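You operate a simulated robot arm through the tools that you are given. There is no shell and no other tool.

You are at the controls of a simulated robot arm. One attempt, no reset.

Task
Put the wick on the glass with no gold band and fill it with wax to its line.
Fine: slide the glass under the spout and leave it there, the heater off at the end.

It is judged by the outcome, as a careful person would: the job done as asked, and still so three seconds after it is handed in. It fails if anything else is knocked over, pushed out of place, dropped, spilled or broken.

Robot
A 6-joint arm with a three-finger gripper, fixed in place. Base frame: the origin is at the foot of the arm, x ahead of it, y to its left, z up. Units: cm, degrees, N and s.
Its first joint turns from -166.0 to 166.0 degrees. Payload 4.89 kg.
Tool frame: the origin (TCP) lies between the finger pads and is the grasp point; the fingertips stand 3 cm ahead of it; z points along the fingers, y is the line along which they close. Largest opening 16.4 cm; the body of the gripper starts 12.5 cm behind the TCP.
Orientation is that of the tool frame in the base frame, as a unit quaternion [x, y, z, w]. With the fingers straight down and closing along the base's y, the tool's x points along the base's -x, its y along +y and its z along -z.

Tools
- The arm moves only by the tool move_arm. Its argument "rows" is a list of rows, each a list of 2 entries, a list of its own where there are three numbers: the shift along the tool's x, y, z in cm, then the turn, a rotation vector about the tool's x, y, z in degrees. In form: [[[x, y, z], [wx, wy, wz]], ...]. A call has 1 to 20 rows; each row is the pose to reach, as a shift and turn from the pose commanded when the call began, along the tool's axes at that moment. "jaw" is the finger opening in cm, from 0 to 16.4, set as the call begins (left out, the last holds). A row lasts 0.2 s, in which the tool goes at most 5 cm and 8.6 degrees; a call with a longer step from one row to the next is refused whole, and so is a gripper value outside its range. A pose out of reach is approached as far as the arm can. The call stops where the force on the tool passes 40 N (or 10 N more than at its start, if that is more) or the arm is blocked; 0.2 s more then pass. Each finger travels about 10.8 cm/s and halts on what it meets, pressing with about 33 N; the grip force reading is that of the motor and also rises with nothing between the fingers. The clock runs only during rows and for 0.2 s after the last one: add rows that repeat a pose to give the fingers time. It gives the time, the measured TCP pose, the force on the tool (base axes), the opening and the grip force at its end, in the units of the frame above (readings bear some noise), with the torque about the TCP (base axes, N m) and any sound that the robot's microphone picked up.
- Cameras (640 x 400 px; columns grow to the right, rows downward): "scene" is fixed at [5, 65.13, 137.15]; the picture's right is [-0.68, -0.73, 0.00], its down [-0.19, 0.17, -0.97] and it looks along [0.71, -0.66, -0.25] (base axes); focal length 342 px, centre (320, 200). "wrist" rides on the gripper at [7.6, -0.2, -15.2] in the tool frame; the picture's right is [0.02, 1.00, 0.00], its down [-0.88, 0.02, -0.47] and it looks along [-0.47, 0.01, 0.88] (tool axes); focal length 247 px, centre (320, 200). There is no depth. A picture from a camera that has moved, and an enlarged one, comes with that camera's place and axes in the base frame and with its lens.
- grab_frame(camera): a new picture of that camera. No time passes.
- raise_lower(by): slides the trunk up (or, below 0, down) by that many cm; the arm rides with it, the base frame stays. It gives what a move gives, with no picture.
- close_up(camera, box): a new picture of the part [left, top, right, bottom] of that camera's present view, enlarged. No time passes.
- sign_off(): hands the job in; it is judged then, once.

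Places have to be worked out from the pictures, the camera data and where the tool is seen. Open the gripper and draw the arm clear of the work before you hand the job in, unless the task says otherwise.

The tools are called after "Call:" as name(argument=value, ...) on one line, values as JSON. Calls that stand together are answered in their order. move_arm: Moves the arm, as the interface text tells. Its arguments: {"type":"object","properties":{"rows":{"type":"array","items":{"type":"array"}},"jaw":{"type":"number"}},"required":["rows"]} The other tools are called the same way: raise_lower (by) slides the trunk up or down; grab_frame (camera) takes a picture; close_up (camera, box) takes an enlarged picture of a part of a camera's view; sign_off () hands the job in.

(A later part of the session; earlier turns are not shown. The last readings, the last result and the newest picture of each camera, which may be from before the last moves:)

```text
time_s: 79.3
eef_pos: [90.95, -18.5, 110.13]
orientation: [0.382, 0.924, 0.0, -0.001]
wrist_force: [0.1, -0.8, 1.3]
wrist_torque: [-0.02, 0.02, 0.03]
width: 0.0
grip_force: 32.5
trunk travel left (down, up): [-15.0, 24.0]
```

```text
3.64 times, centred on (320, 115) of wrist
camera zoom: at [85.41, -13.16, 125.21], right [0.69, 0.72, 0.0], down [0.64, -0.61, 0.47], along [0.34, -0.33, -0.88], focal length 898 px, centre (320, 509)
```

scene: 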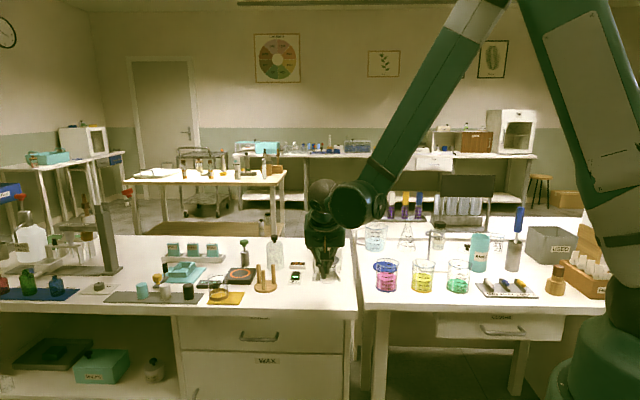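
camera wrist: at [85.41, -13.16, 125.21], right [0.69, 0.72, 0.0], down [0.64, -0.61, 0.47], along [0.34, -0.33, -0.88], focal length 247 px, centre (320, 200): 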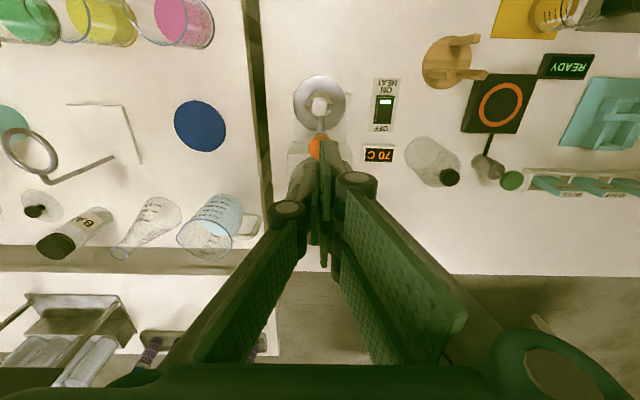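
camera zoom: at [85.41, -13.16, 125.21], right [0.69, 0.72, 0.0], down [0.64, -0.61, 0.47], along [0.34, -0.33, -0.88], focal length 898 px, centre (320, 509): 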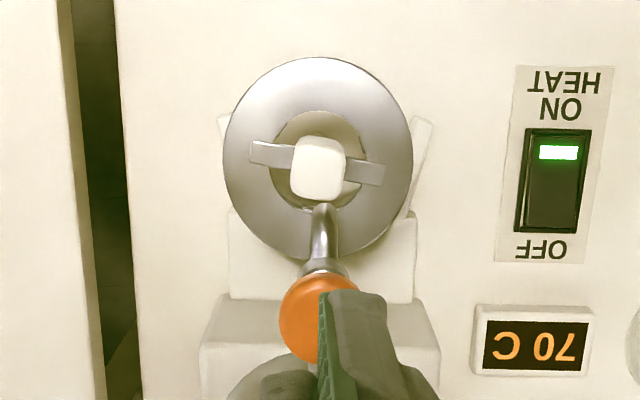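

The spout outlet is right behind the wick's knob, above the open gap in the ring — good. The tap knob centre is at about e2=78.0, e1=51.2, top z≈95.7; I shift 0.6 cm toward it and descend to TCP z≈100.2 (tips at 97.2).

Call:
move_arm(rows=[[[-0.3, 0, 1.5], [0, 0, 0]], [[-0.6, 0, 3], [0, 0, 0]], [[-0.6, 0, 5], [0, 0, 0]], [[-0.6, 0, 7], [0, 0, 0]], [[-0.6, 0, 8.5], [0, 0, 0]], [[-0.6, 0, 9.9], [0, 0, 0]], [[-0.6, 0, 9.9], [0, 0, 0]]])

Call:
close_up(camera="scene", box=[306, 205, 350, 260])

Call:
close_up(camera="wrist", box=[260, 60, 380, 200])

```text
time_s: 80.9
eef_pos: [91.34, -18.79, 100.17]
orientation: [0.382, 0.924, 0.0, 0.001]
wrist_force: [0.6, -0.7, -0.6]
wrist_torque: [0.01, 0.01, 0.02]
width: 0.02
grip_force: 33.1
trunk travel left (down, up): [-15.0, 24.0]
```

```text
7.27 times, centred on (328, 232) of scene
camera zoom: at [5.0, 65.13, 137.15], right [-0.68, -0.73, 0.0], down [-0.19, 0.17, -0.97], along [0.71, -0.66, -0.25], focal length 2484 px, centre (262, -36)
```

zoom: 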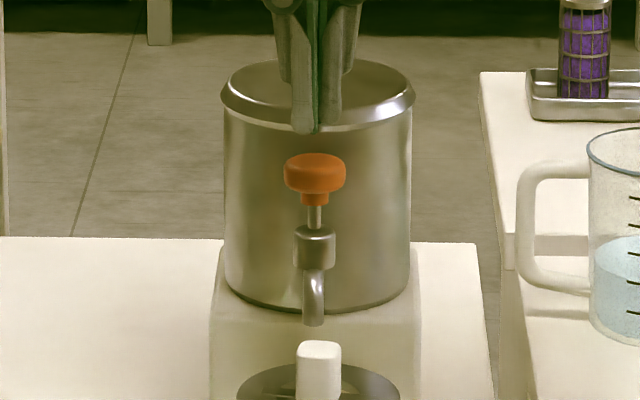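

```text
2.86 times, centred on (320, 130) of wrist
camera zoom: at [85.9, -13.55, 115.31], right [0.69, 0.72, 0.0], down [0.64, -0.61, 0.47], along [0.34, -0.33, -0.88], focal length 706 px, centre (320, 400)
```

zoom: 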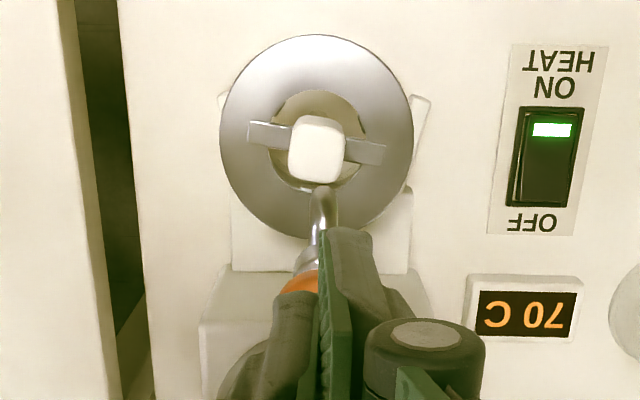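

Fingertips are ~1.2 cm above the tap knob and centred on it. I lower in small steps watching the force.

Call:
move_arm(rows=[[[0, 0, 0.4], [0, 0, 0]], [[0, 0, 0.8], [0, 0, 0]], [[0, 0, 0.8], [0, 0, 0]]])

Call:
move_arm(rows=[[[0, 0, 0.2], [0, 0, 0]], [[0, 0, 0.3], [0, 0, 0]]])

Call:
close_up(camera="scene", box=[306, 215, 350, 290])

```text
time_s: 81.7
eef_pos: [91.43, -18.82, 99.4]
orientation: [0.382, 0.924, 0.0, 0.0]
wrist_force: [0.1, -0.4, 0.1]
wrist_torque: [-0.01, 0.02, 0.02]
width: 0.0
grip_force: 33.1
trunk travel left (down, up): [-15.0, 24.0]
```

```text
time_s: 82.3
eef_pos: [91.49, -18.76, 99.12]
orientation: [0.382, 0.924, 0.0, 0.0]
wrist_force: [0.1, -0.1, 0.3]
wrist_torque: [0.01, 0.0, 0.01]
width: 0.0
grip_force: 33.3
trunk travel left (down, up): [-15.0, 24.0]
```

```text
5.33 times, centred on (328, 252) of scene
camera zoom: at [5.0, 65.13, 137.15], right [-0.68, -0.73, 0.0], down [-0.19, 0.17, -0.97], along [0.71, -0.66, -0.25], focal length 1822 px, centre (277, -80)
```

zoom: 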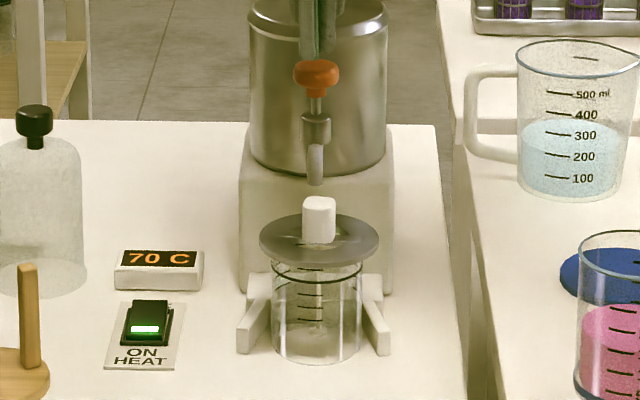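

Fingertips are practically at the knob. I go down a further 0.25 cm and read the force.

Call:
move_arm(rows=[[[0, 0, 0.15], [0, 0, 0]], [[0, 0, 0.25], [0, 0, 0]]])

Call:
move_arm(rows=[[[0, 0, 0.15], [0, 0, 0]], [[0, 0, 0.25], [0, 0, 0]]])

Call:
close_up(camera="scene", box=[306, 215, 350, 290])

```text
time_s: 82.9
eef_pos: [91.27, -18.84, 98.8]
orientation: [0.382, 0.924, 0.0, 0.0]
wrist_force: [0.1, 0.0, -0.2]
wrist_torque: [0.01, -0.03, 0.05]
width: 0.0
grip_force: 33.0
trunk travel left (down, up): [-15.0, 24.0]
```

```text
time_s: 83.5
eef_pos: [91.39, -18.72, 98.51]
orientation: [0.382, 0.924, 0.0, -0.001]
wrist_force: [0.2, 0.9, 0.1]
wrist_torque: [-0.02, 0.0, 0.01]
width: 0.0
grip_force: 32.8
trunk travel left (down, up): [-15.0, 24.0]
```

```text
5.33 times, centred on (328, 252) of scene
camera zoom: at [5.0, 65.13, 137.15], right [-0.68, -0.73, 0.0], down [-0.19, 0.17, -0.97], along [0.71, -0.66, -0.25], focal length 1822 px, centre (277, -80)
```

zoom: 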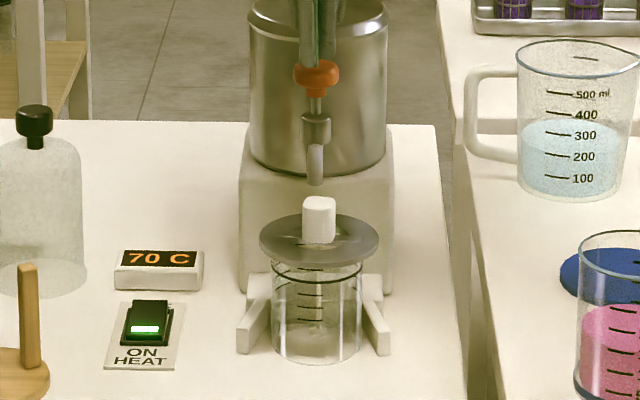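

No contact force yet; the left finger already overlaps the knob's front in view, so I zoom in on the fingertips and knob.

Call:
close_up(camera="scene", box=[316, 210, 340, 240])

Call:
close_up(camera="wrist", box=[285, 110, 355, 200])

```text
13.33 times, centred on (328, 225) of scene
camera zoom: at [5.0, 65.13, 137.15], right [-0.68, -0.73, 0.0], down [-0.19, 0.17, -0.97], along [0.71, -0.66, -0.25], focal length 4554 px, centre (213, -133)
```

zoom: 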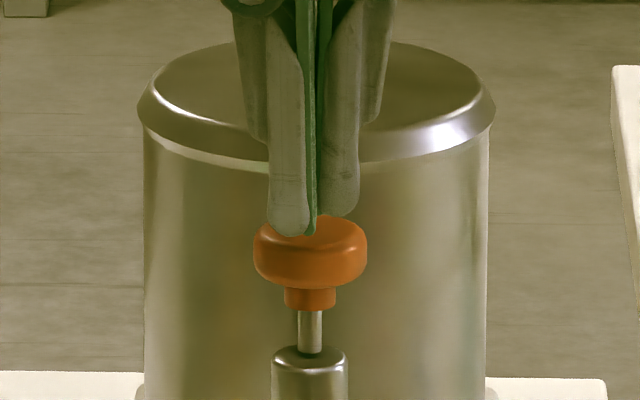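

```text
4.44 times, centred on (320, 155) of wrist
camera zoom: at [85.89, -13.56, 113.71], right [0.69, 0.72, 0.0], down [0.64, -0.61, 0.47], along [0.34, -0.33, -0.88], focal length 1098 px, centre (320, 400)
```

zoom: 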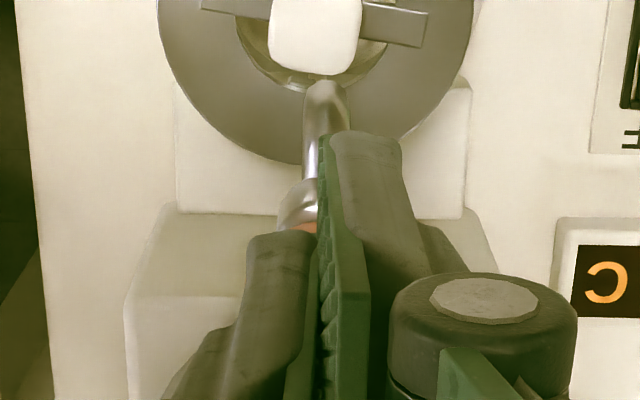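

The fingertips are about to touch the knob top (z≈95.5). I continue down in 0.2 cm steps.

Call:
move_arm(rows=[[[0, 0, 0.1], [0, 0, 0]], [[0, 0, 0.2], [0, 0, 0]]])

Call:
move_arm(rows=[[[0, 0, 0.1], [0, 0, 0]], [[0, 0, 0.2], [0, 0, 0]]])

```text
time_s: 84.1
eef_pos: [91.43, -18.73, 98.25]
orientation: [0.381, 0.924, 0.001, -0.001]
wrist_force: [-0.7, 0.3, -0.1]
wrist_torque: [-0.02, -0.01, 0.02]
width: 0.01
grip_force: 33.2
trunk travel left (down, up): [-15.0, 24.0]
```

```text
time_s: 84.7
eef_pos: [91.32, -18.77, 98.16]
orientation: [0.382, 0.924, 0.0, -0.001]
wrist_force: [0.4, -0.7, -0.8]
wrist_torque: [0.02, 0.0, -0.03]
width: 0.0
grip_force: 33.4
trunk travel left (down, up): [-15.0, 24.0]
```

Still no contact at tips z≈95.15. I keep stepping down, checking the view.

Call:
move_arm(rows=[[[0, 0, 0.1], [0, 0, 0]], [[0, 0, 0.2], [0, 0, 0]]])

Call:
move_arm(rows=[[[0, 0, 0.1], [0, 0, 0]], [[0, 0, 0.2], [0, 0, 0]]])

Call:
close_up(camera="scene", box=[312, 210, 344, 290])

Call:
close_up(camera="scene", box=[316, 210, 340, 240])

```text
time_s: 85.3
eef_pos: [91.35, -18.75, 97.92]
orientation: [0.382, 0.924, 0.0, 0.0]
wrist_force: [0.0, 0.0, 0.9]
wrist_torque: [0.01, -0.01, 0.02]
width: 0.01
grip_force: 33.7
trunk travel left (down, up): [-15.0, 24.0]
```

```text
time_s: 85.9
eef_pos: [91.29, -18.67, 97.78]
orientation: [0.382, 0.924, 0.0, 0.0]
wrist_force: [0.6, 0.1, -0.8]
wrist_torque: [0.01, 0.0, 0.0]
width: 0.0
grip_force: 33.3
trunk travel left (down, up): [-15.0, 24.0]
```

```text
5.00 times, centred on (328, 250) of scene
camera zoom: at [5.0, 65.13, 137.15], right [-0.68, -0.73, 0.0], down [-0.19, 0.17, -0.97], along [0.71, -0.66, -0.25], focal length 1708 px, centre (280, -50)
```

zoom: 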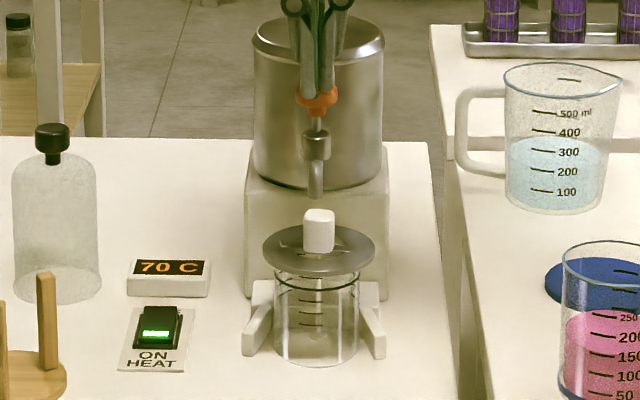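

```text
13.33 times, centred on (328, 225) of scene
camera zoom: at [5.0, 65.13, 137.15], right [-0.68, -0.73, 0.0], down [-0.19, 0.17, -0.97], along [0.71, -0.66, -0.25], focal length 4554 px, centre (213, -133)
```

zoom: 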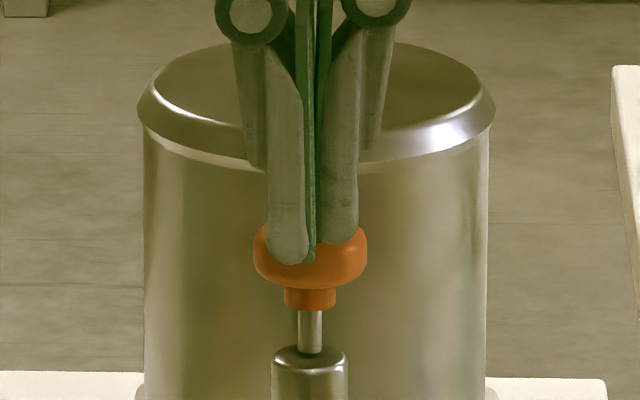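

No contact yet, the knob hasn't moved. I continue lowering in small steps until a force appears.

Call:
move_arm(rows=[[[0, 0, 0.1], [0, 0, 0]], [[0, 0, 0.2], [0, 0, 0]]])

Call:
move_arm(rows=[[[0, 0, 0.1], [0, 0, 0]], [[0, 0, 0.2], [0, 0, 0]]])

Call:
close_up(camera="scene", box=[316, 210, 340, 240])

Call:
close_up(camera="wrist", box=[285, 110, 355, 200])

```text
time_s: 86.5
eef_pos: [91.45, -18.71, 97.56]
orientation: [0.382, 0.924, -0.001, 0.0]
wrist_force: [0.5, 0.6, -0.7]
wrist_torque: [0.01, 0.01, 0.01]
width: 0.0
grip_force: 33.2
trunk travel left (down, up): [-15.0, 24.0]
```

```text
time_s: 87.1
eef_pos: [91.38, -18.8, 97.25]
orientation: [0.381, 0.924, 0.0, -0.001]
wrist_force: [-0.8, 0.2, 0.2]
wrist_torque: [-0.02, -0.01, -0.02]
width: 0.0
grip_force: 33.1
trunk travel left (down, up): [-15.0, 24.0]
```

```text
13.33 times, centred on (328, 225) of scene
camera zoom: at [5.0, 65.13, 137.15], right [-0.68, -0.73, 0.0], down [-0.19, 0.17, -0.97], along [0.71, -0.66, -0.25], focal length 4554 px, centre (213, -133)
```

zoom: 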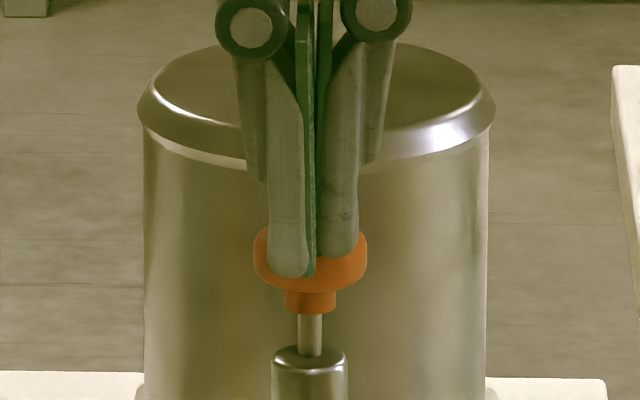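

```text
4.44 times, centred on (320, 155) of wrist
camera zoom: at [85.88, -13.54, 112.51], right [0.69, 0.72, 0.0], down [0.64, -0.61, 0.47], along [0.34, -0.33, -0.88], focal length 1098 px, centre (320, 400)
```

zoom: 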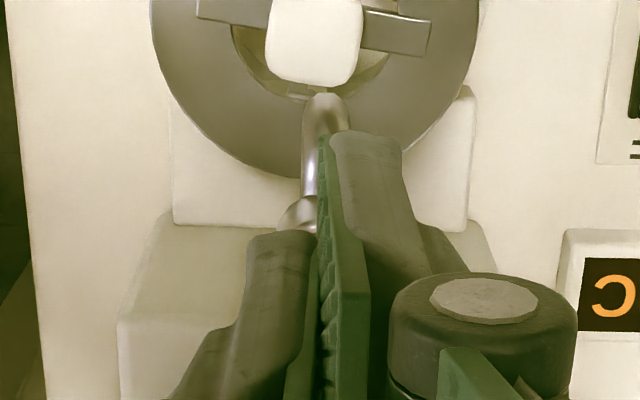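

The knob has started to move down (about 0.1 cm) with negligible resistance. I press 0.3 cm more and check for flow.

Call:
move_arm(rows=[[[0, 0, 0.15], [0, 0, 0]], [[0, 0, 0.3], [0, 0, 0]]])

Call:
close_up(camera="scene", box=[312, 215, 344, 290])

Call:
close_up(camera="scene", box=[316, 210, 340, 240])

```text
time_s: 87.7
eef_pos: [91.37, -18.73, 97.16]
orientation: [0.382, 0.924, 0.0, 0.0]
wrist_force: [1.3, 0.7, 2.6]
wrist_torque: [0.01, -0.04, 0.03]
width: 0.0
grip_force: 32.6
trunk travel left (down, up): [-15.0, 24.0]
```

```text
5.33 times, centred on (328, 252) of scene
camera zoom: at [5.0, 65.13, 137.15], right [-0.68, -0.73, 0.0], down [-0.19, 0.17, -0.97], along [0.71, -0.66, -0.25], focal length 1822 px, centre (277, -80)
```

zoom: 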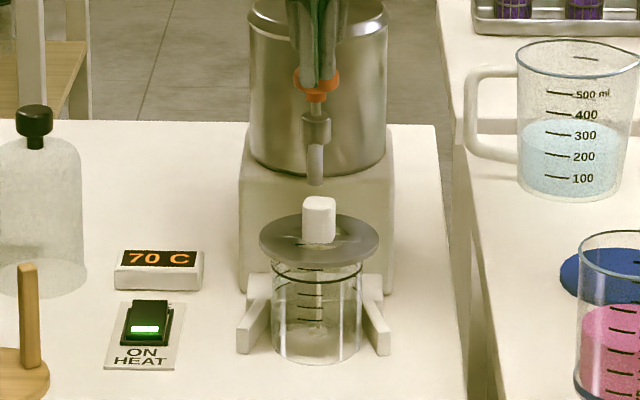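

```text
13.33 times, centred on (328, 225) of scene
camera zoom: at [5.0, 65.13, 137.15], right [-0.68, -0.73, 0.0], down [-0.19, 0.17, -0.97], along [0.71, -0.66, -0.25], focal length 4554 px, centre (213, -133)
```

zoom: 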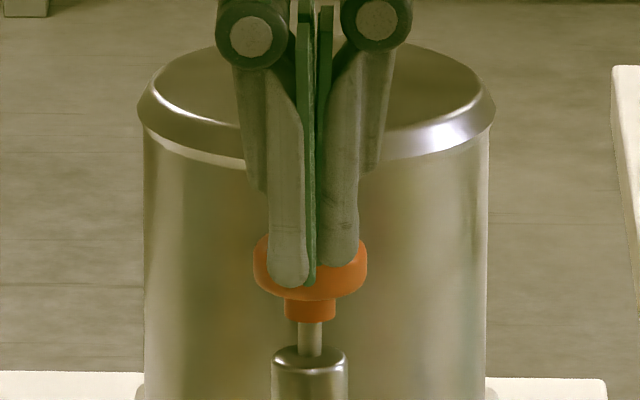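

The tap moves down 0.35 cm at 2.6 N; no flow yet. I press another 0.25 cm.

Call:
move_arm(rows=[[[0, 0, 0.25], [0, 0, 0]]])

Call:
close_up(camera="scene", box=[312, 225, 344, 290])

```text
time_s: 88.1
eef_pos: [91.21, -18.75, 96.82]
orientation: [0.382, 0.924, 0.0, 0.0]
wrist_force: [1.0, 0.2, 2.5]
wrist_torque: [-0.02, -0.04, -0.01]
width: 0.6
grip_force: 44.9
trunk travel left (down, up): [-15.0, 24.0]
```

```text
6.15 times, centred on (328, 258) of scene
camera zoom: at [5.0, 65.13, 137.15], right [-0.68, -0.73, 0.0], down [-0.19, 0.17, -0.97], along [0.71, -0.66, -0.25], focal length 2102 px, centre (271, -154)
```

zoom: 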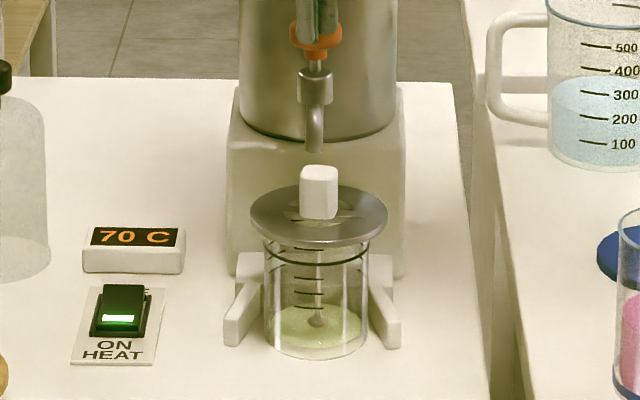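

Wax has started to collect in the glass (pale liquid at the bottom). I zoom in to judge level and stream.

Call:
close_up(camera="scene", box=[316, 255, 344, 290])

Call:
close_up(camera="scene", box=[316, 215, 340, 255])

Call:
close_up(camera="wrist", box=[270, 60, 370, 200])

```text
11.43 times, centred on (330, 272) of scene
camera zoom: at [5.0, 65.13, 137.15], right [-0.68, -0.73, 0.0], down [-0.19, 0.17, -0.97], along [0.71, -0.66, -0.25], focal length 3903 px, centre (206, -629)
```

zoom: 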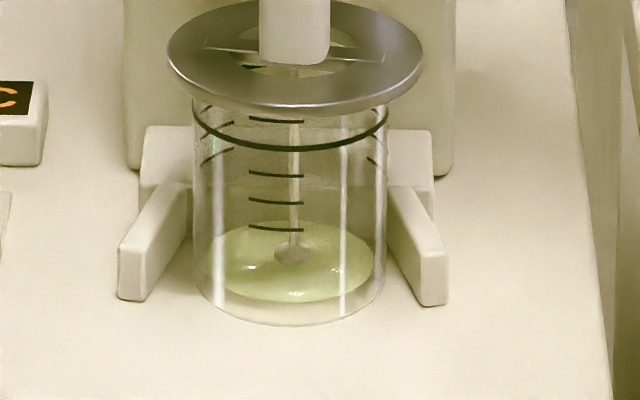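

```text
10.00 times, centred on (328, 235) of scene
camera zoom: at [5.0, 65.13, 137.15], right [-0.68, -0.73, 0.0], down [-0.19, 0.17, -0.97], along [0.71, -0.66, -0.25], focal length 3416 px, centre (240, -150)
```

zoom: 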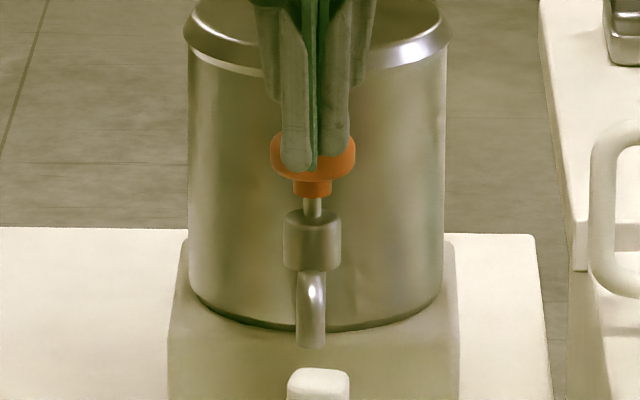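

```text
2.86 times, centred on (320, 130) of wrist
camera zoom: at [85.84, -13.52, 112.01], right [0.69, 0.72, 0.0], down [0.64, -0.61, 0.47], along [0.34, -0.33, -0.88], focal length 706 px, centre (320, 400)
```

zoom: 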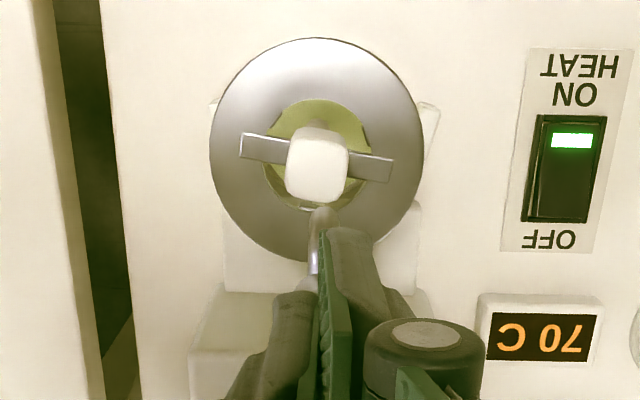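

About 0.5–0.8 cm of wax is in and no stream is visible right now. I hold the pose for one row to see if the level is rising.

Call:
move_arm(rows=[[[0, 0, 0], [0, 0, 0]]])

Call:
close_up(camera="scene", box=[316, 255, 344, 290])

Call:
close_up(camera="scene", box=[316, 215, 340, 255])

```text
time_s: 88.5
eef_pos: [91.37, -18.79, 96.85]
orientation: [0.382, 0.924, 0.001, 0.0]
wrist_force: [0.4, -1.3, 2.7]
wrist_torque: [-0.02, 0.0, 0.0]
width: 0.63
grip_force: 45.6
trunk travel left (down, up): [-15.0, 24.0]
```

```text
11.43 times, centred on (330, 272) of scene
camera zoom: at [5.0, 65.13, 137.15], right [-0.68, -0.73, 0.0], down [-0.19, 0.17, -0.97], along [0.71, -0.66, -0.25], focal length 3903 px, centre (206, -629)
```

zoom: 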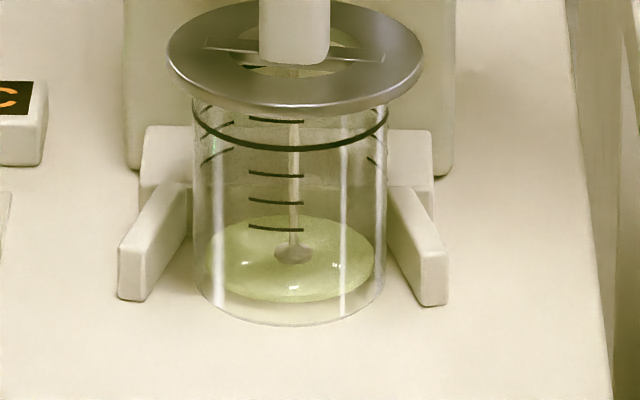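

```text
10.00 times, centred on (328, 235) of scene
camera zoom: at [5.0, 65.13, 137.15], right [-0.68, -0.73, 0.0], down [-0.19, 0.17, -0.97], along [0.71, -0.66, -0.25], focal length 3416 px, centre (240, -150)
```

zoom: 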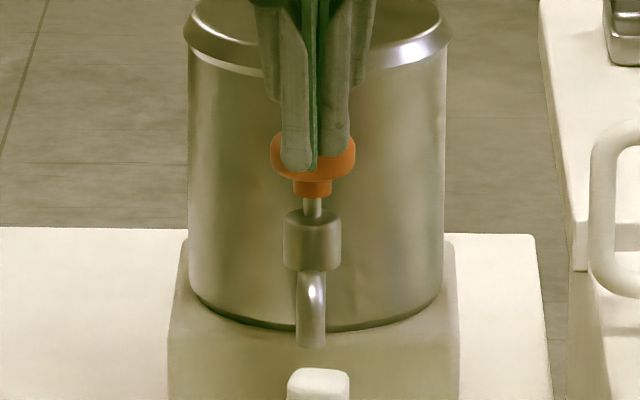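

It is rising at roughly 0.5 cm/s (depth now ≈0.5 cm; the line is ≈5.8 cm above the inner floor). I hold the tap for about 3 s and check again.

Call:
move_arm(rows=[[[0, 0, 0], [0, 0, 0]], [[0, 0, 0], [0, 0, 0]], [[0, 0, 0], [0, 0, 0]], [[0, 0, 0], [0, 0, 0]], [[0, 0, 0], [0, 0, 0]], [[0, 0, 0], [0, 0, 0]], [[0, 0, 0], [0, 0, 0]], [[0, 0, 0], [0, 0, 0]], [[0, 0, 0], [0, 0, 0]], [[0, 0, 0], [0, 0, 0]], [[0, 0, 0], [0, 0, 0]], [[0, 0, 0], [0, 0, 0]], [[0, 0, 0], [0, 0, 0]], [[0, 0, 0], [0, 0, 0]]])

Call:
close_up(camera="scene", box=[316, 255, 344, 290])

Call:
close_up(camera="scene", box=[300, 215, 356, 300])

```text
time_s: 91.5
eef_pos: [91.34, -18.79, 96.88]
orientation: [0.381, 0.925, 0.0, -0.001]
wrist_force: [0.1, 0.4, 3.0]
wrist_torque: [-0.01, 0.0, -0.01]
width: 0.61
grip_force: 45.1
trunk travel left (down, up): [-15.0, 24.0]
```

```text
11.43 times, centred on (330, 272) of scene
camera zoom: at [5.0, 65.13, 137.15], right [-0.68, -0.73, 0.0], down [-0.19, 0.17, -0.97], along [0.71, -0.66, -0.25], focal length 3903 px, centre (206, -629)
```

zoom: 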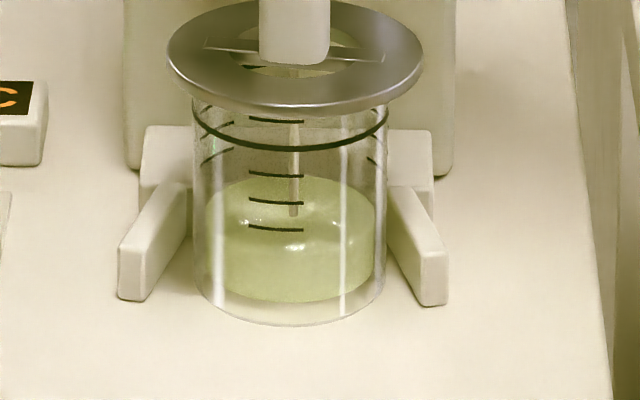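

```text
4.71 times, centred on (328, 258) of scene
camera zoom: at [5.0, 65.13, 137.15], right [-0.68, -0.73, 0.0], down [-0.19, 0.17, -0.97], along [0.71, -0.66, -0.25], focal length 1607 px, centre (282, -71)
```

zoom: 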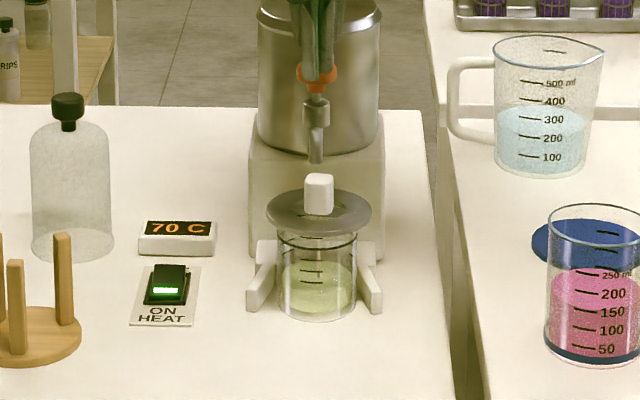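

Depth now ≈1.9 cm, steady ~0.48 cm/s, no spill seen. I hold for about 4 s more.

Call:
move_arm(rows=[[[0, 0, 0], [0, 0, 0]], [[0, 0, 0], [0, 0, 0]], [[0, 0, 0], [0, 0, 0]], [[0, 0, 0], [0, 0, 0]], [[0, 0, 0], [0, 0, 0]], [[0, 0, 0], [0, 0, 0]], [[0, 0, 0], [0, 0, 0]], [[0, 0, 0], [0, 0, 0]], [[0, 0, 0], [0, 0, 0]], [[0, 0, 0], [0, 0, 0]], [[0, 0, 0], [0, 0, 0]], [[0, 0, 0], [0, 0, 0]], [[0, 0, 0], [0, 0, 0]], [[0, 0, 0], [0, 0, 0]], [[0, 0, 0], [0, 0, 0]], [[0, 0, 0], [0, 0, 0]], [[0, 0, 0], [0, 0, 0]], [[0, 0, 0], [0, 0, 0]], [[0, 0, 0], [0, 0, 0]]])

Call:
close_up(camera="scene", box=[316, 255, 344, 290])

```text
time_s: 95.5
eef_pos: [91.32, -18.71, 96.78]
orientation: [0.381, 0.924, 0.0, 0.001]
wrist_force: [0.4, -0.8, 2.9]
wrist_torque: [-0.06, -0.02, -0.03]
width: 0.59
grip_force: 44.8
trunk travel left (down, up): [-15.0, 24.0]
```

```text
11.43 times, centred on (330, 272) of scene
camera zoom: at [5.0, 65.13, 137.15], right [-0.68, -0.73, 0.0], down [-0.19, 0.17, -0.97], along [0.71, -0.66, -0.25], focal length 3903 px, centre (206, -629)
```

zoom: 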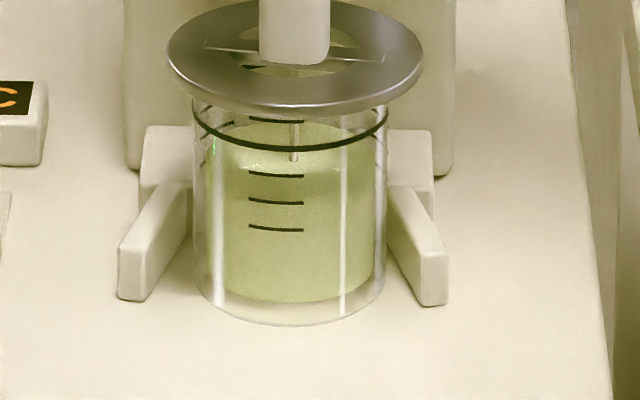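

Depth ≈3.95 cm, about 1.8 cm left to the line. I hold for 2.4 s more, then will go in finer increments.

Call:
move_arm(rows=[[[0, 0, 0], [0, 0, 0]], [[0, 0, 0], [0, 0, 0]], [[0, 0, 0], [0, 0, 0]], [[0, 0, 0], [0, 0, 0]], [[0, 0, 0], [0, 0, 0]], [[0, 0, 0], [0, 0, 0]], [[0, 0, 0], [0, 0, 0]], [[0, 0, 0], [0, 0, 0]], [[0, 0, 0], [0, 0, 0]], [[0, 0, 0], [0, 0, 0]], [[0, 0, 0], [0, 0, 0]]])

Call:
close_up(camera="scene", box=[316, 255, 344, 290])

Call:
close_up(camera="scene", box=[320, 262, 340, 280])

```text
time_s: 97.9
eef_pos: [91.39, -18.77, 96.9]
orientation: [0.382, 0.924, 0.0, -0.001]
wrist_force: [0.5, -0.3, 2.4]
wrist_torque: [-0.05, 0.01, -0.02]
width: 0.61
grip_force: 45.1
trunk travel left (down, up): [-15.0, 24.0]
```

```text
11.43 times, centred on (330, 272) of scene
camera zoom: at [5.0, 65.13, 137.15], right [-0.68, -0.73, 0.0], down [-0.19, 0.17, -0.97], along [0.71, -0.66, -0.25], focal length 3903 px, centre (206, -629)
```

zoom: 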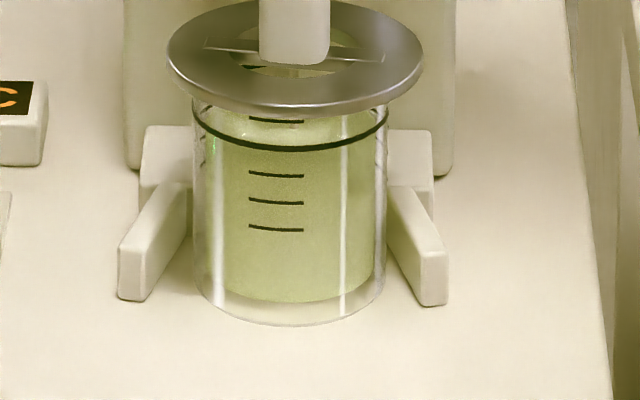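

```text
16.00 times, centred on (330, 271) of scene
camera zoom: at [5.0, 65.13, 137.15], right [-0.68, -0.73, 0.0], down [-0.19, 0.17, -0.97], along [0.71, -0.66, -0.25], focal length 5465 px, centre (160, -936)
```

zoom: 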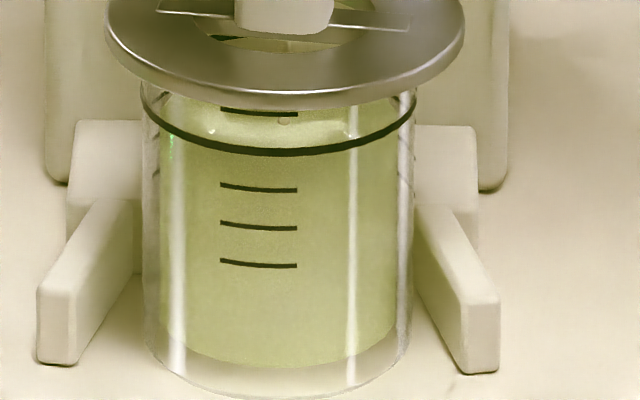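

The surface is about 0.5–0.7 cm below the line. I continue with a short 0.6 s hold.

Call:
move_arm(rows=[[[0, 0, 0], [0, 0, 0]], [[0, 0, 0], [0, 0, 0]]])

Call:
close_up(camera="scene", box=[320, 262, 340, 280])

Call:
close_up(camera="scene", box=[322, 262, 334, 272])

```text
time_s: 98.5
eef_pos: [91.33, -18.73, 96.85]
orientation: [0.382, 0.924, -0.001, 0.0]
wrist_force: [0.2, 0.6, 2.0]
wrist_torque: [0.0, -0.01, 0.03]
width: 0.59
grip_force: 44.7
trunk travel left (down, up): [-15.0, 24.0]
```

```text
16.00 times, centred on (330, 271) of scene
camera zoom: at [5.0, 65.13, 137.15], right [-0.68, -0.73, 0.0], down [-0.19, 0.17, -0.97], along [0.71, -0.66, -0.25], focal length 5465 px, centre (160, -936)
```

zoom: 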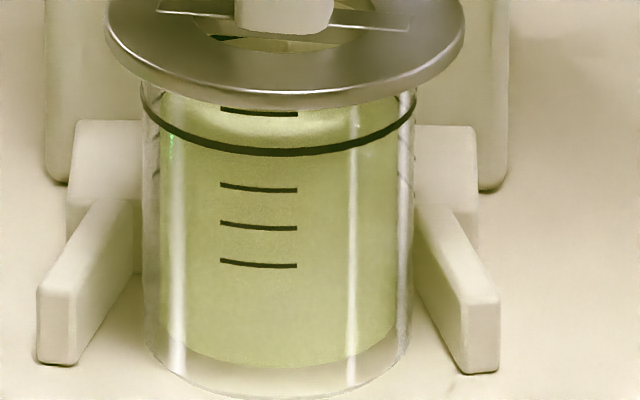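

```text
16.00 times, centred on (328, 267) of scene
camera zoom: at [5.0, 65.13, 137.15], right [-0.68, -0.73, 0.0], down [-0.19, 0.17, -0.97], along [0.71, -0.66, -0.25], focal length 5465 px, centre (192, -872)
```

zoom: 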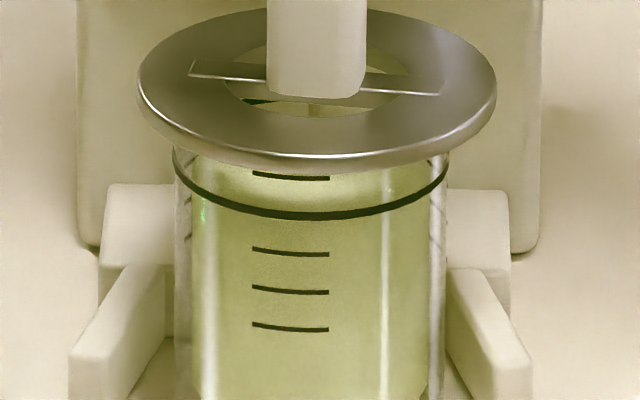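

The surface front edge now coincides with the line in view, meaning about 0.25 cm still to go. I hold 0.2 s more and then release by lifting, then check the settled level.

Call:
move_arm(rows=[[[0, 0, 0], [0, 0, 0]], [[0, 0, -0.5], [0, 0, 0]], [[0, 0, -1.2], [0, 0, 0]], [[0, 0, -2], [0, 0, 0]]])

Call:
close_up(camera="scene", box=[320, 262, 340, 280])

Call:
close_up(camera="scene", box=[316, 255, 344, 290])

Call:
close_up(camera="scene", box=[306, 205, 350, 260])

```text
time_s: 99.5
eef_pos: [91.29, -18.75, 98.73]
orientation: [0.383, 0.924, 0.0, 0.0]
wrist_force: [0.4, 0.0, 0.0]
wrist_torque: [-0.02, 0.04, 0.01]
width: 0.0
grip_force: 45.4
trunk travel left (down, up): [-15.0, 24.0]
```

```text
16.00 times, centred on (330, 271) of scene
camera zoom: at [5.0, 65.13, 137.15], right [-0.68, -0.73, 0.0], down [-0.19, 0.17, -0.97], along [0.71, -0.66, -0.25], focal length 5465 px, centre (160, -936)
```

zoom: 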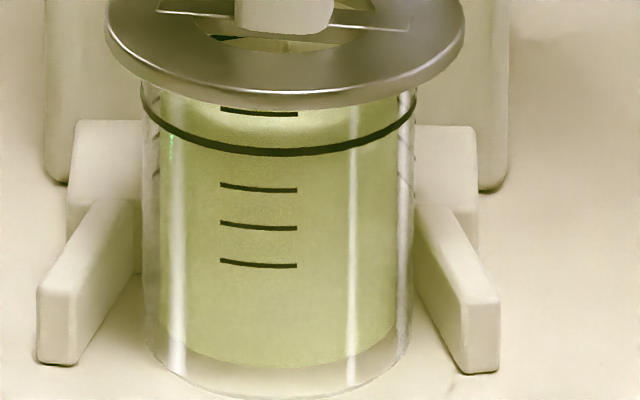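

```text
11.43 times, centred on (330, 272) of scene
camera zoom: at [5.0, 65.13, 137.15], right [-0.68, -0.73, 0.0], down [-0.19, 0.17, -0.97], along [0.71, -0.66, -0.25], focal length 3903 px, centre (206, -629)
```

zoom: 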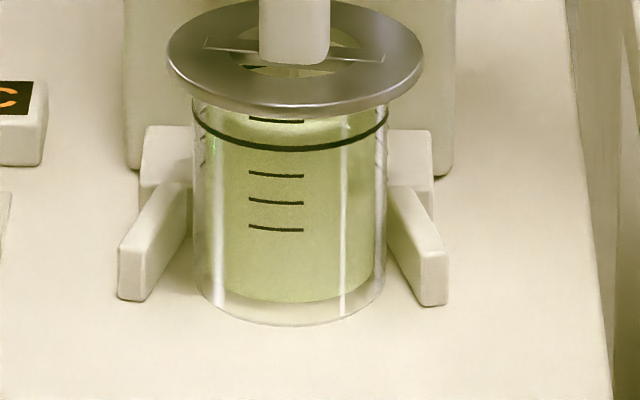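

```text
7.27 times, centred on (328, 232) of scene
camera zoom: at [5.0, 65.13, 137.15], right [-0.68, -0.73, 0.0], down [-0.19, 0.17, -0.97], along [0.71, -0.66, -0.25], focal length 2484 px, centre (262, -36)
```

zoom: 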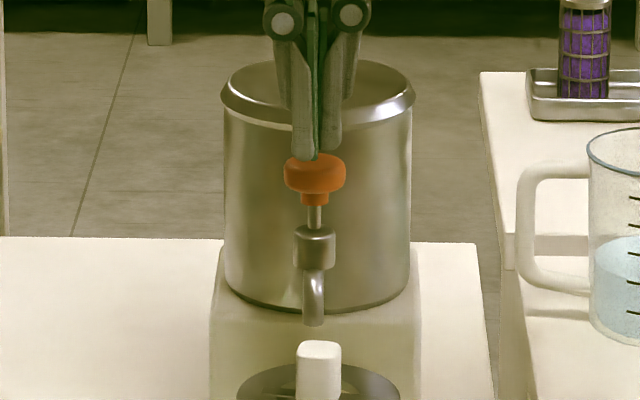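

The tap sprang back fully closed. To judge the level accurately I'll look at the glass nearly edge-on with the wrist camera: I retreat up and back to the front side, tilting the tool and opening the jaws.

Call:
move_arm(rows=[[[0, 0, -3], [0, 0, 0]], [[0, 0, -7], [0, 0, 0]], [[3, 0, -10], [0, 0, 0]], [[7, 0, -10], [0, -5, 0]], [[11, 0, -10], [0, -10, 0]], [[15, 0, -10], [0, -15, 0]], [[19, 0, -10], [0, -20, 0]], [[23, 0, -10], [0, -25, 0]], [[26, 0, -8], [0, -30, 0]], [[28, 0, -5], [0, -35, 0]], [[29, 0, -1], [0, -40, 0]], [[30, 0, 3], [0, -45, 0]], [[30, 0, 3], [0, -45, 0]]], jaw=14)

Call:
grab_frame(camera="wrist")

```text
time_s: 102.3
eef_pos: [70.18, 2.45, 95.67]
orientation: [0.353, 0.854, -0.147, 0.353]
wrist_force: [-0.1, -0.3, -0.1]
wrist_torque: [0.0, 0.0, -0.03]
width: 14.0
grip_force: 0.1
trunk travel left (down, up): [-15.0, 24.0]
```

```text
taken
camera wrist: at [58.63, 13.74, 101.01], right [0.69, 0.72, -0.01], down [0.22, -0.19, 0.96], along [0.69, -0.67, -0.29], focal length 247 px, centre (320, 200)
```

wrist: 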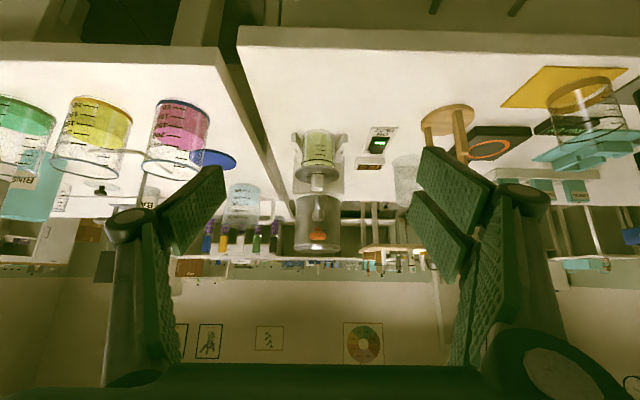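

Good vantage. I lower 16 cm (in front of the table edge) so the camera looks almost horizontally at the fill line.

Call:
move_arm(rows=[[[2, 0, 2], [0, 0, 0]], [[4, 0, 4], [0, 0, 0]], [[6, 0, 6], [0, 0, 0]], [[8, 0, 8], [0, 0, 0]], [[10, 0, 10], [0, 0, 0]], [[11.3, 0, 11.3], [0, 0, 0]], [[11.3, 0, 11.3], [0, 0, 0]]])

Call:
grab_frame(camera="wrist")

Call:
close_up(camera="wrist", box=[295, 110, 340, 160])

```text
time_s: 103.9
eef_pos: [72.61, 3.25, 83.78]
orientation: [0.352, 0.854, -0.146, 0.353]
wrist_force: [-0.8, 0.1, 0.8]
wrist_torque: [0.01, -0.02, 0.06]
width: 13.97
grip_force: 0.1
out of reach, approached as far as the arm can: row 4, 5, 6, 7
trunk travel left (down, up): [-15.0, 24.0]
```

```text
taken
camera wrist: at [61.06, 14.55, 89.06], right [0.7, 0.72, -0.02], down [0.22, -0.19, 0.96], along [0.68, -0.67, -0.29], focal length 247 px, centre (320, 200)
```

wrist: 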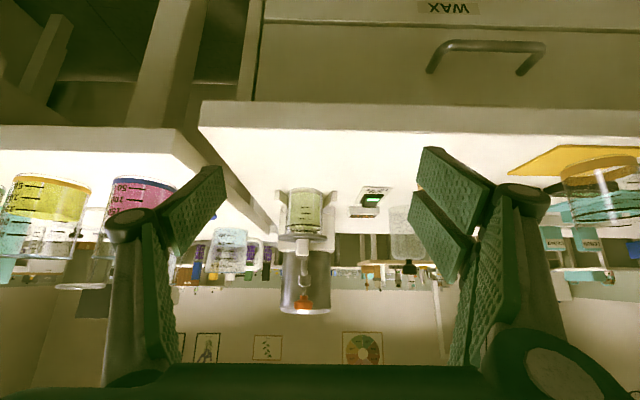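

```text
8.00 times, centred on (318, 135) of wrist
camera zoom: at [61.06, 14.55, 89.06], right [0.7, 0.72, -0.02], down [0.22, -0.19, 0.96], along [0.68, -0.67, -0.29], focal length 1976 px, centre (340, 720)
```

zoom: 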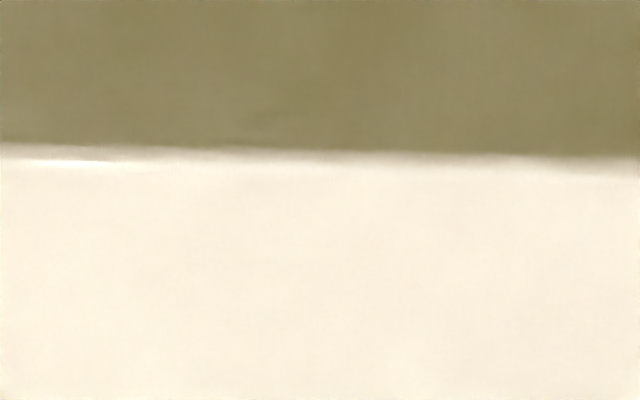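

The arm reached as low as it can; the glass is in view. I zoom in on it.

Call:
close_up(camera="wrist", box=[283, 182, 327, 245])

Call:
close_up(camera="wrist", box=[292, 222, 318, 242])

```text
6.35 times, centred on (305, 214) of wrist
camera zoom: at [61.06, 14.55, 89.06], right [0.7, 0.72, -0.02], down [0.22, -0.19, 0.96], along [0.68, -0.67, -0.29], focal length 1568 px, centre (415, 114)
```

zoom: 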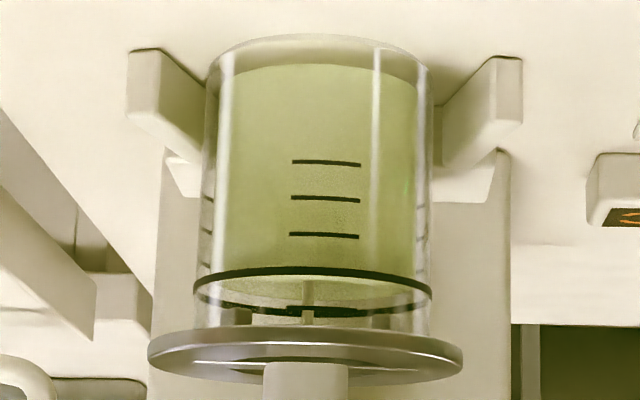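

```text
16.00 times, centred on (305, 232) of wrist
camera zoom: at [61.06, 14.55, 89.06], right [0.7, 0.72, -0.02], down [0.22, -0.19, 0.96], along [0.68, -0.67, -0.29], focal length 3952 px, centre (560, -312)
```

zoom: 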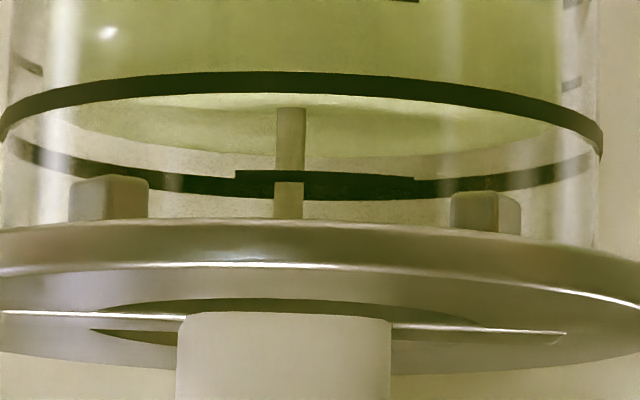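

Clear reading: the wax surface is about 0.3 cm below the line. At ~0.47 cm/s I need about 0.6 s more flow, so I return above the tap with jaws closed and tool vertical.

Call:
move_arm(rows=[[[-3.1, -0.2, 0.27], [0, 3.75, 0]], [[-6.2, -0.4, 0.55], [0, 7.5, 0]], [[-9.4, -0.6, 0.82], [0, 11.2, 0]], [[-12.5, -0.8, 1.09], [0, 15, 0]], [[-15.6, -1, 1.36], [0, 18.7, 0]], [[-18.7, -1.2, 1.63], [0, 22.5, 0]], [[-21.9, -1.4, 1.9], [0, 26.2, 0]], [[-25, -1.6, 2.18], [0, 30, 0]], [[-28.1, -1.8, 2.45], [0, 33.7, 0]], [[-31.2, -2, 2.72], [0, 37.5, 0]], [[-34.4, -2.2, 3], [0, 41.2, 0]], [[-37.5, -2.31, 3.27], [0, 44.9, 0]], [[-37.5, -2.31, 3.27], [0, 44.9, 0]]], jaw=0)

Call:
close_up(camera="scene", box=[300, 200, 356, 295])

```text
time_s: 106.7
eef_pos: [91.51, -18.96, 107.81]
orientation: [0.381, 0.925, 0.0, 0.001]
wrist_force: [0.6, -0.1, 0.4]
wrist_torque: [0.01, 0.05, -0.03]
width: 0.0
grip_force: 33.0
trunk travel left (down, up): [-15.0, 24.0]
```

```text
4.21 times, centred on (328, 248) of scene
camera zoom: at [5.0, 65.13, 137.15], right [-0.68, -0.73, 0.0], down [-0.19, 0.17, -0.97], along [0.71, -0.66, -0.25], focal length 1438 px, centre (286, 0)
```

zoom: 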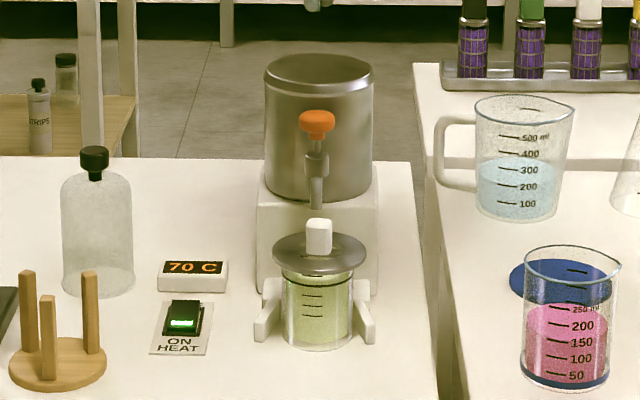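

Above the tap again. I lower to just above the knob contact height, then check the knob in the picture.

Call:
move_arm(rows=[[[0.25, 0, 2], [0, 0, 0]], [[0.25, 0, 4], [0, 0, 0]], [[0.25, 0, 6], [0, 0, 0]], [[0.25, 0, 8], [0, 0, 0]], [[0.25, 0, 9.3], [0, 0, 0]], [[0.25, 0, 10], [0, 0, 0]], [[0.25, 0, 10], [0, 0, 0]]])

Call:
close_up(camera="scene", box=[316, 210, 340, 240])

```text
time_s: 108.3
eef_pos: [91.38, -18.55, 97.94]
orientation: [0.382, 0.924, -0.001, 0.001]
wrist_force: [-1.0, -0.3, -1.2]
wrist_torque: [0.01, 0.0, 0.01]
width: 0.0
grip_force: 33.0
trunk travel left (down, up): [-15.0, 24.0]
```

```text
13.33 times, centred on (328, 225) of scene
camera zoom: at [5.0, 65.13, 137.15], right [-0.68, -0.73, 0.0], down [-0.19, 0.17, -0.97], along [0.71, -0.66, -0.25], focal length 4554 px, centre (213, -133)
```

zoom: 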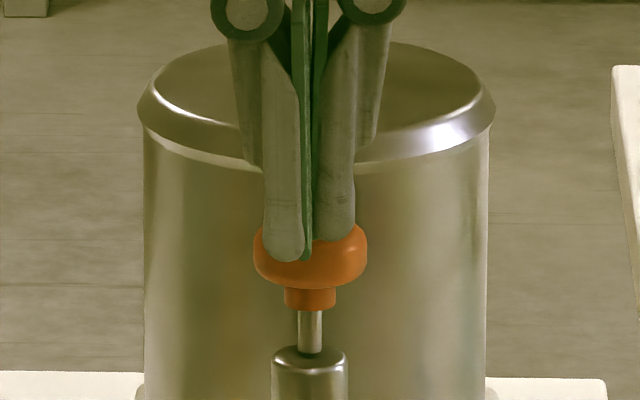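

The fingertips are just above the knob (rest position). I lower 0.7 cm to take up the free travel without opening the valve.

Call:
move_arm(rows=[[[0, 0, 0.35], [0, 0, 0]], [[0, 0, 0.7], [0, 0, 0]]])

Call:
close_up(camera="scene", box=[316, 210, 340, 240])

```text
time_s: 108.9
eef_pos: [91.19, -18.55, 97.25]
orientation: [0.382, 0.924, -0.001, 0.001]
wrist_force: [0.5, 0.4, 1.3]
wrist_torque: [0.02, -0.04, -0.02]
width: 0.0
grip_force: 44.6
trunk travel left (down, up): [-15.0, 24.0]
```

```text
13.33 times, centred on (328, 225) of scene
camera zoom: at [5.0, 65.13, 137.15], right [-0.68, -0.73, 0.0], down [-0.19, 0.17, -0.97], along [0.71, -0.66, -0.25], focal length 4554 px, centre (213, -133)
```

zoom: 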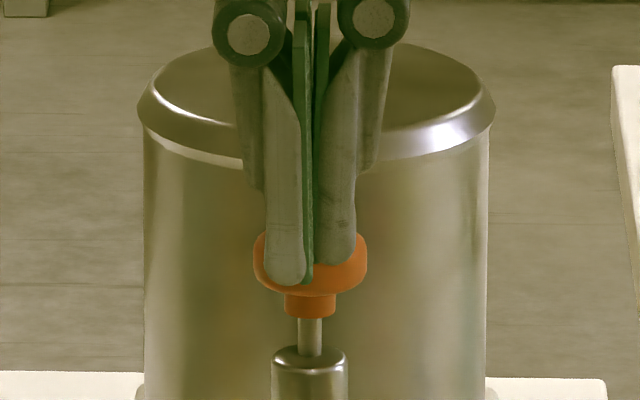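

The knob is pressed ~0.25 cm, below the opening point. Now I press the last bit, hold 0.4 s, and release.

Call:
move_arm(rows=[[[0, 0, 0.35], [0, 0, 0]], [[0, 0, 0.35], [0, 0, 0]], [[0, 0, 0.35], [0, 0, 0]], [[0, 0, -0.3], [0, 0, 0]], [[0, 0, -1.5], [0, 0, 0]], [[0, 0, -3], [0, 0, 0]]])

Call:
close_up(camera="scene", box=[320, 262, 340, 280])

Call:
close_up(camera="scene", box=[306, 215, 350, 295])

```text
time_s: 110.3
eef_pos: [91.23, -18.42, 100.28]
orientation: [0.381, 0.924, -0.001, 0.001]
wrist_force: [0.1, 0.0, -0.7]
wrist_torque: [-0.02, 0.09, -0.03]
width: 0.0
grip_force: 45.3
trunk travel left (down, up): [-15.0, 24.0]
```

```text
16.00 times, centred on (330, 271) of scene
camera zoom: at [5.0, 65.13, 137.15], right [-0.68, -0.73, 0.0], down [-0.19, 0.17, -0.97], along [0.71, -0.66, -0.25], focal length 5465 px, centre (160, -936)
```

zoom: 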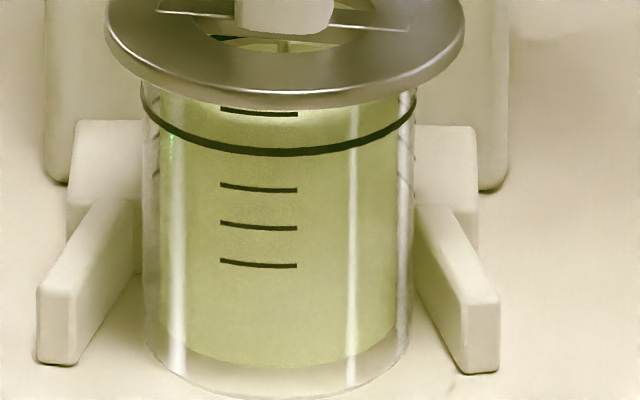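

```text
5.00 times, centred on (328, 255) of scene
camera zoom: at [5.0, 65.13, 137.15], right [-0.68, -0.73, 0.0], down [-0.19, 0.17, -0.97], along [0.71, -0.66, -0.25], focal length 1708 px, centre (280, -75)
```

zoom: 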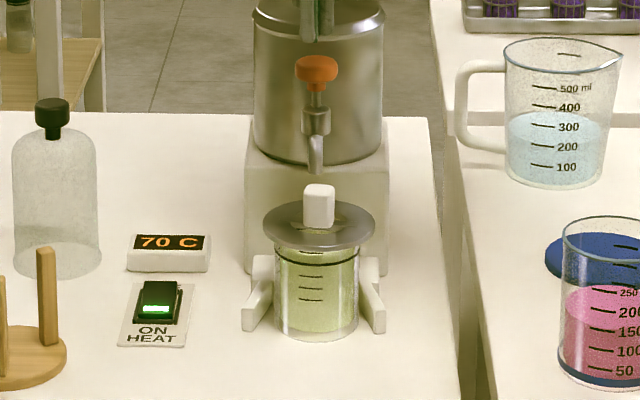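

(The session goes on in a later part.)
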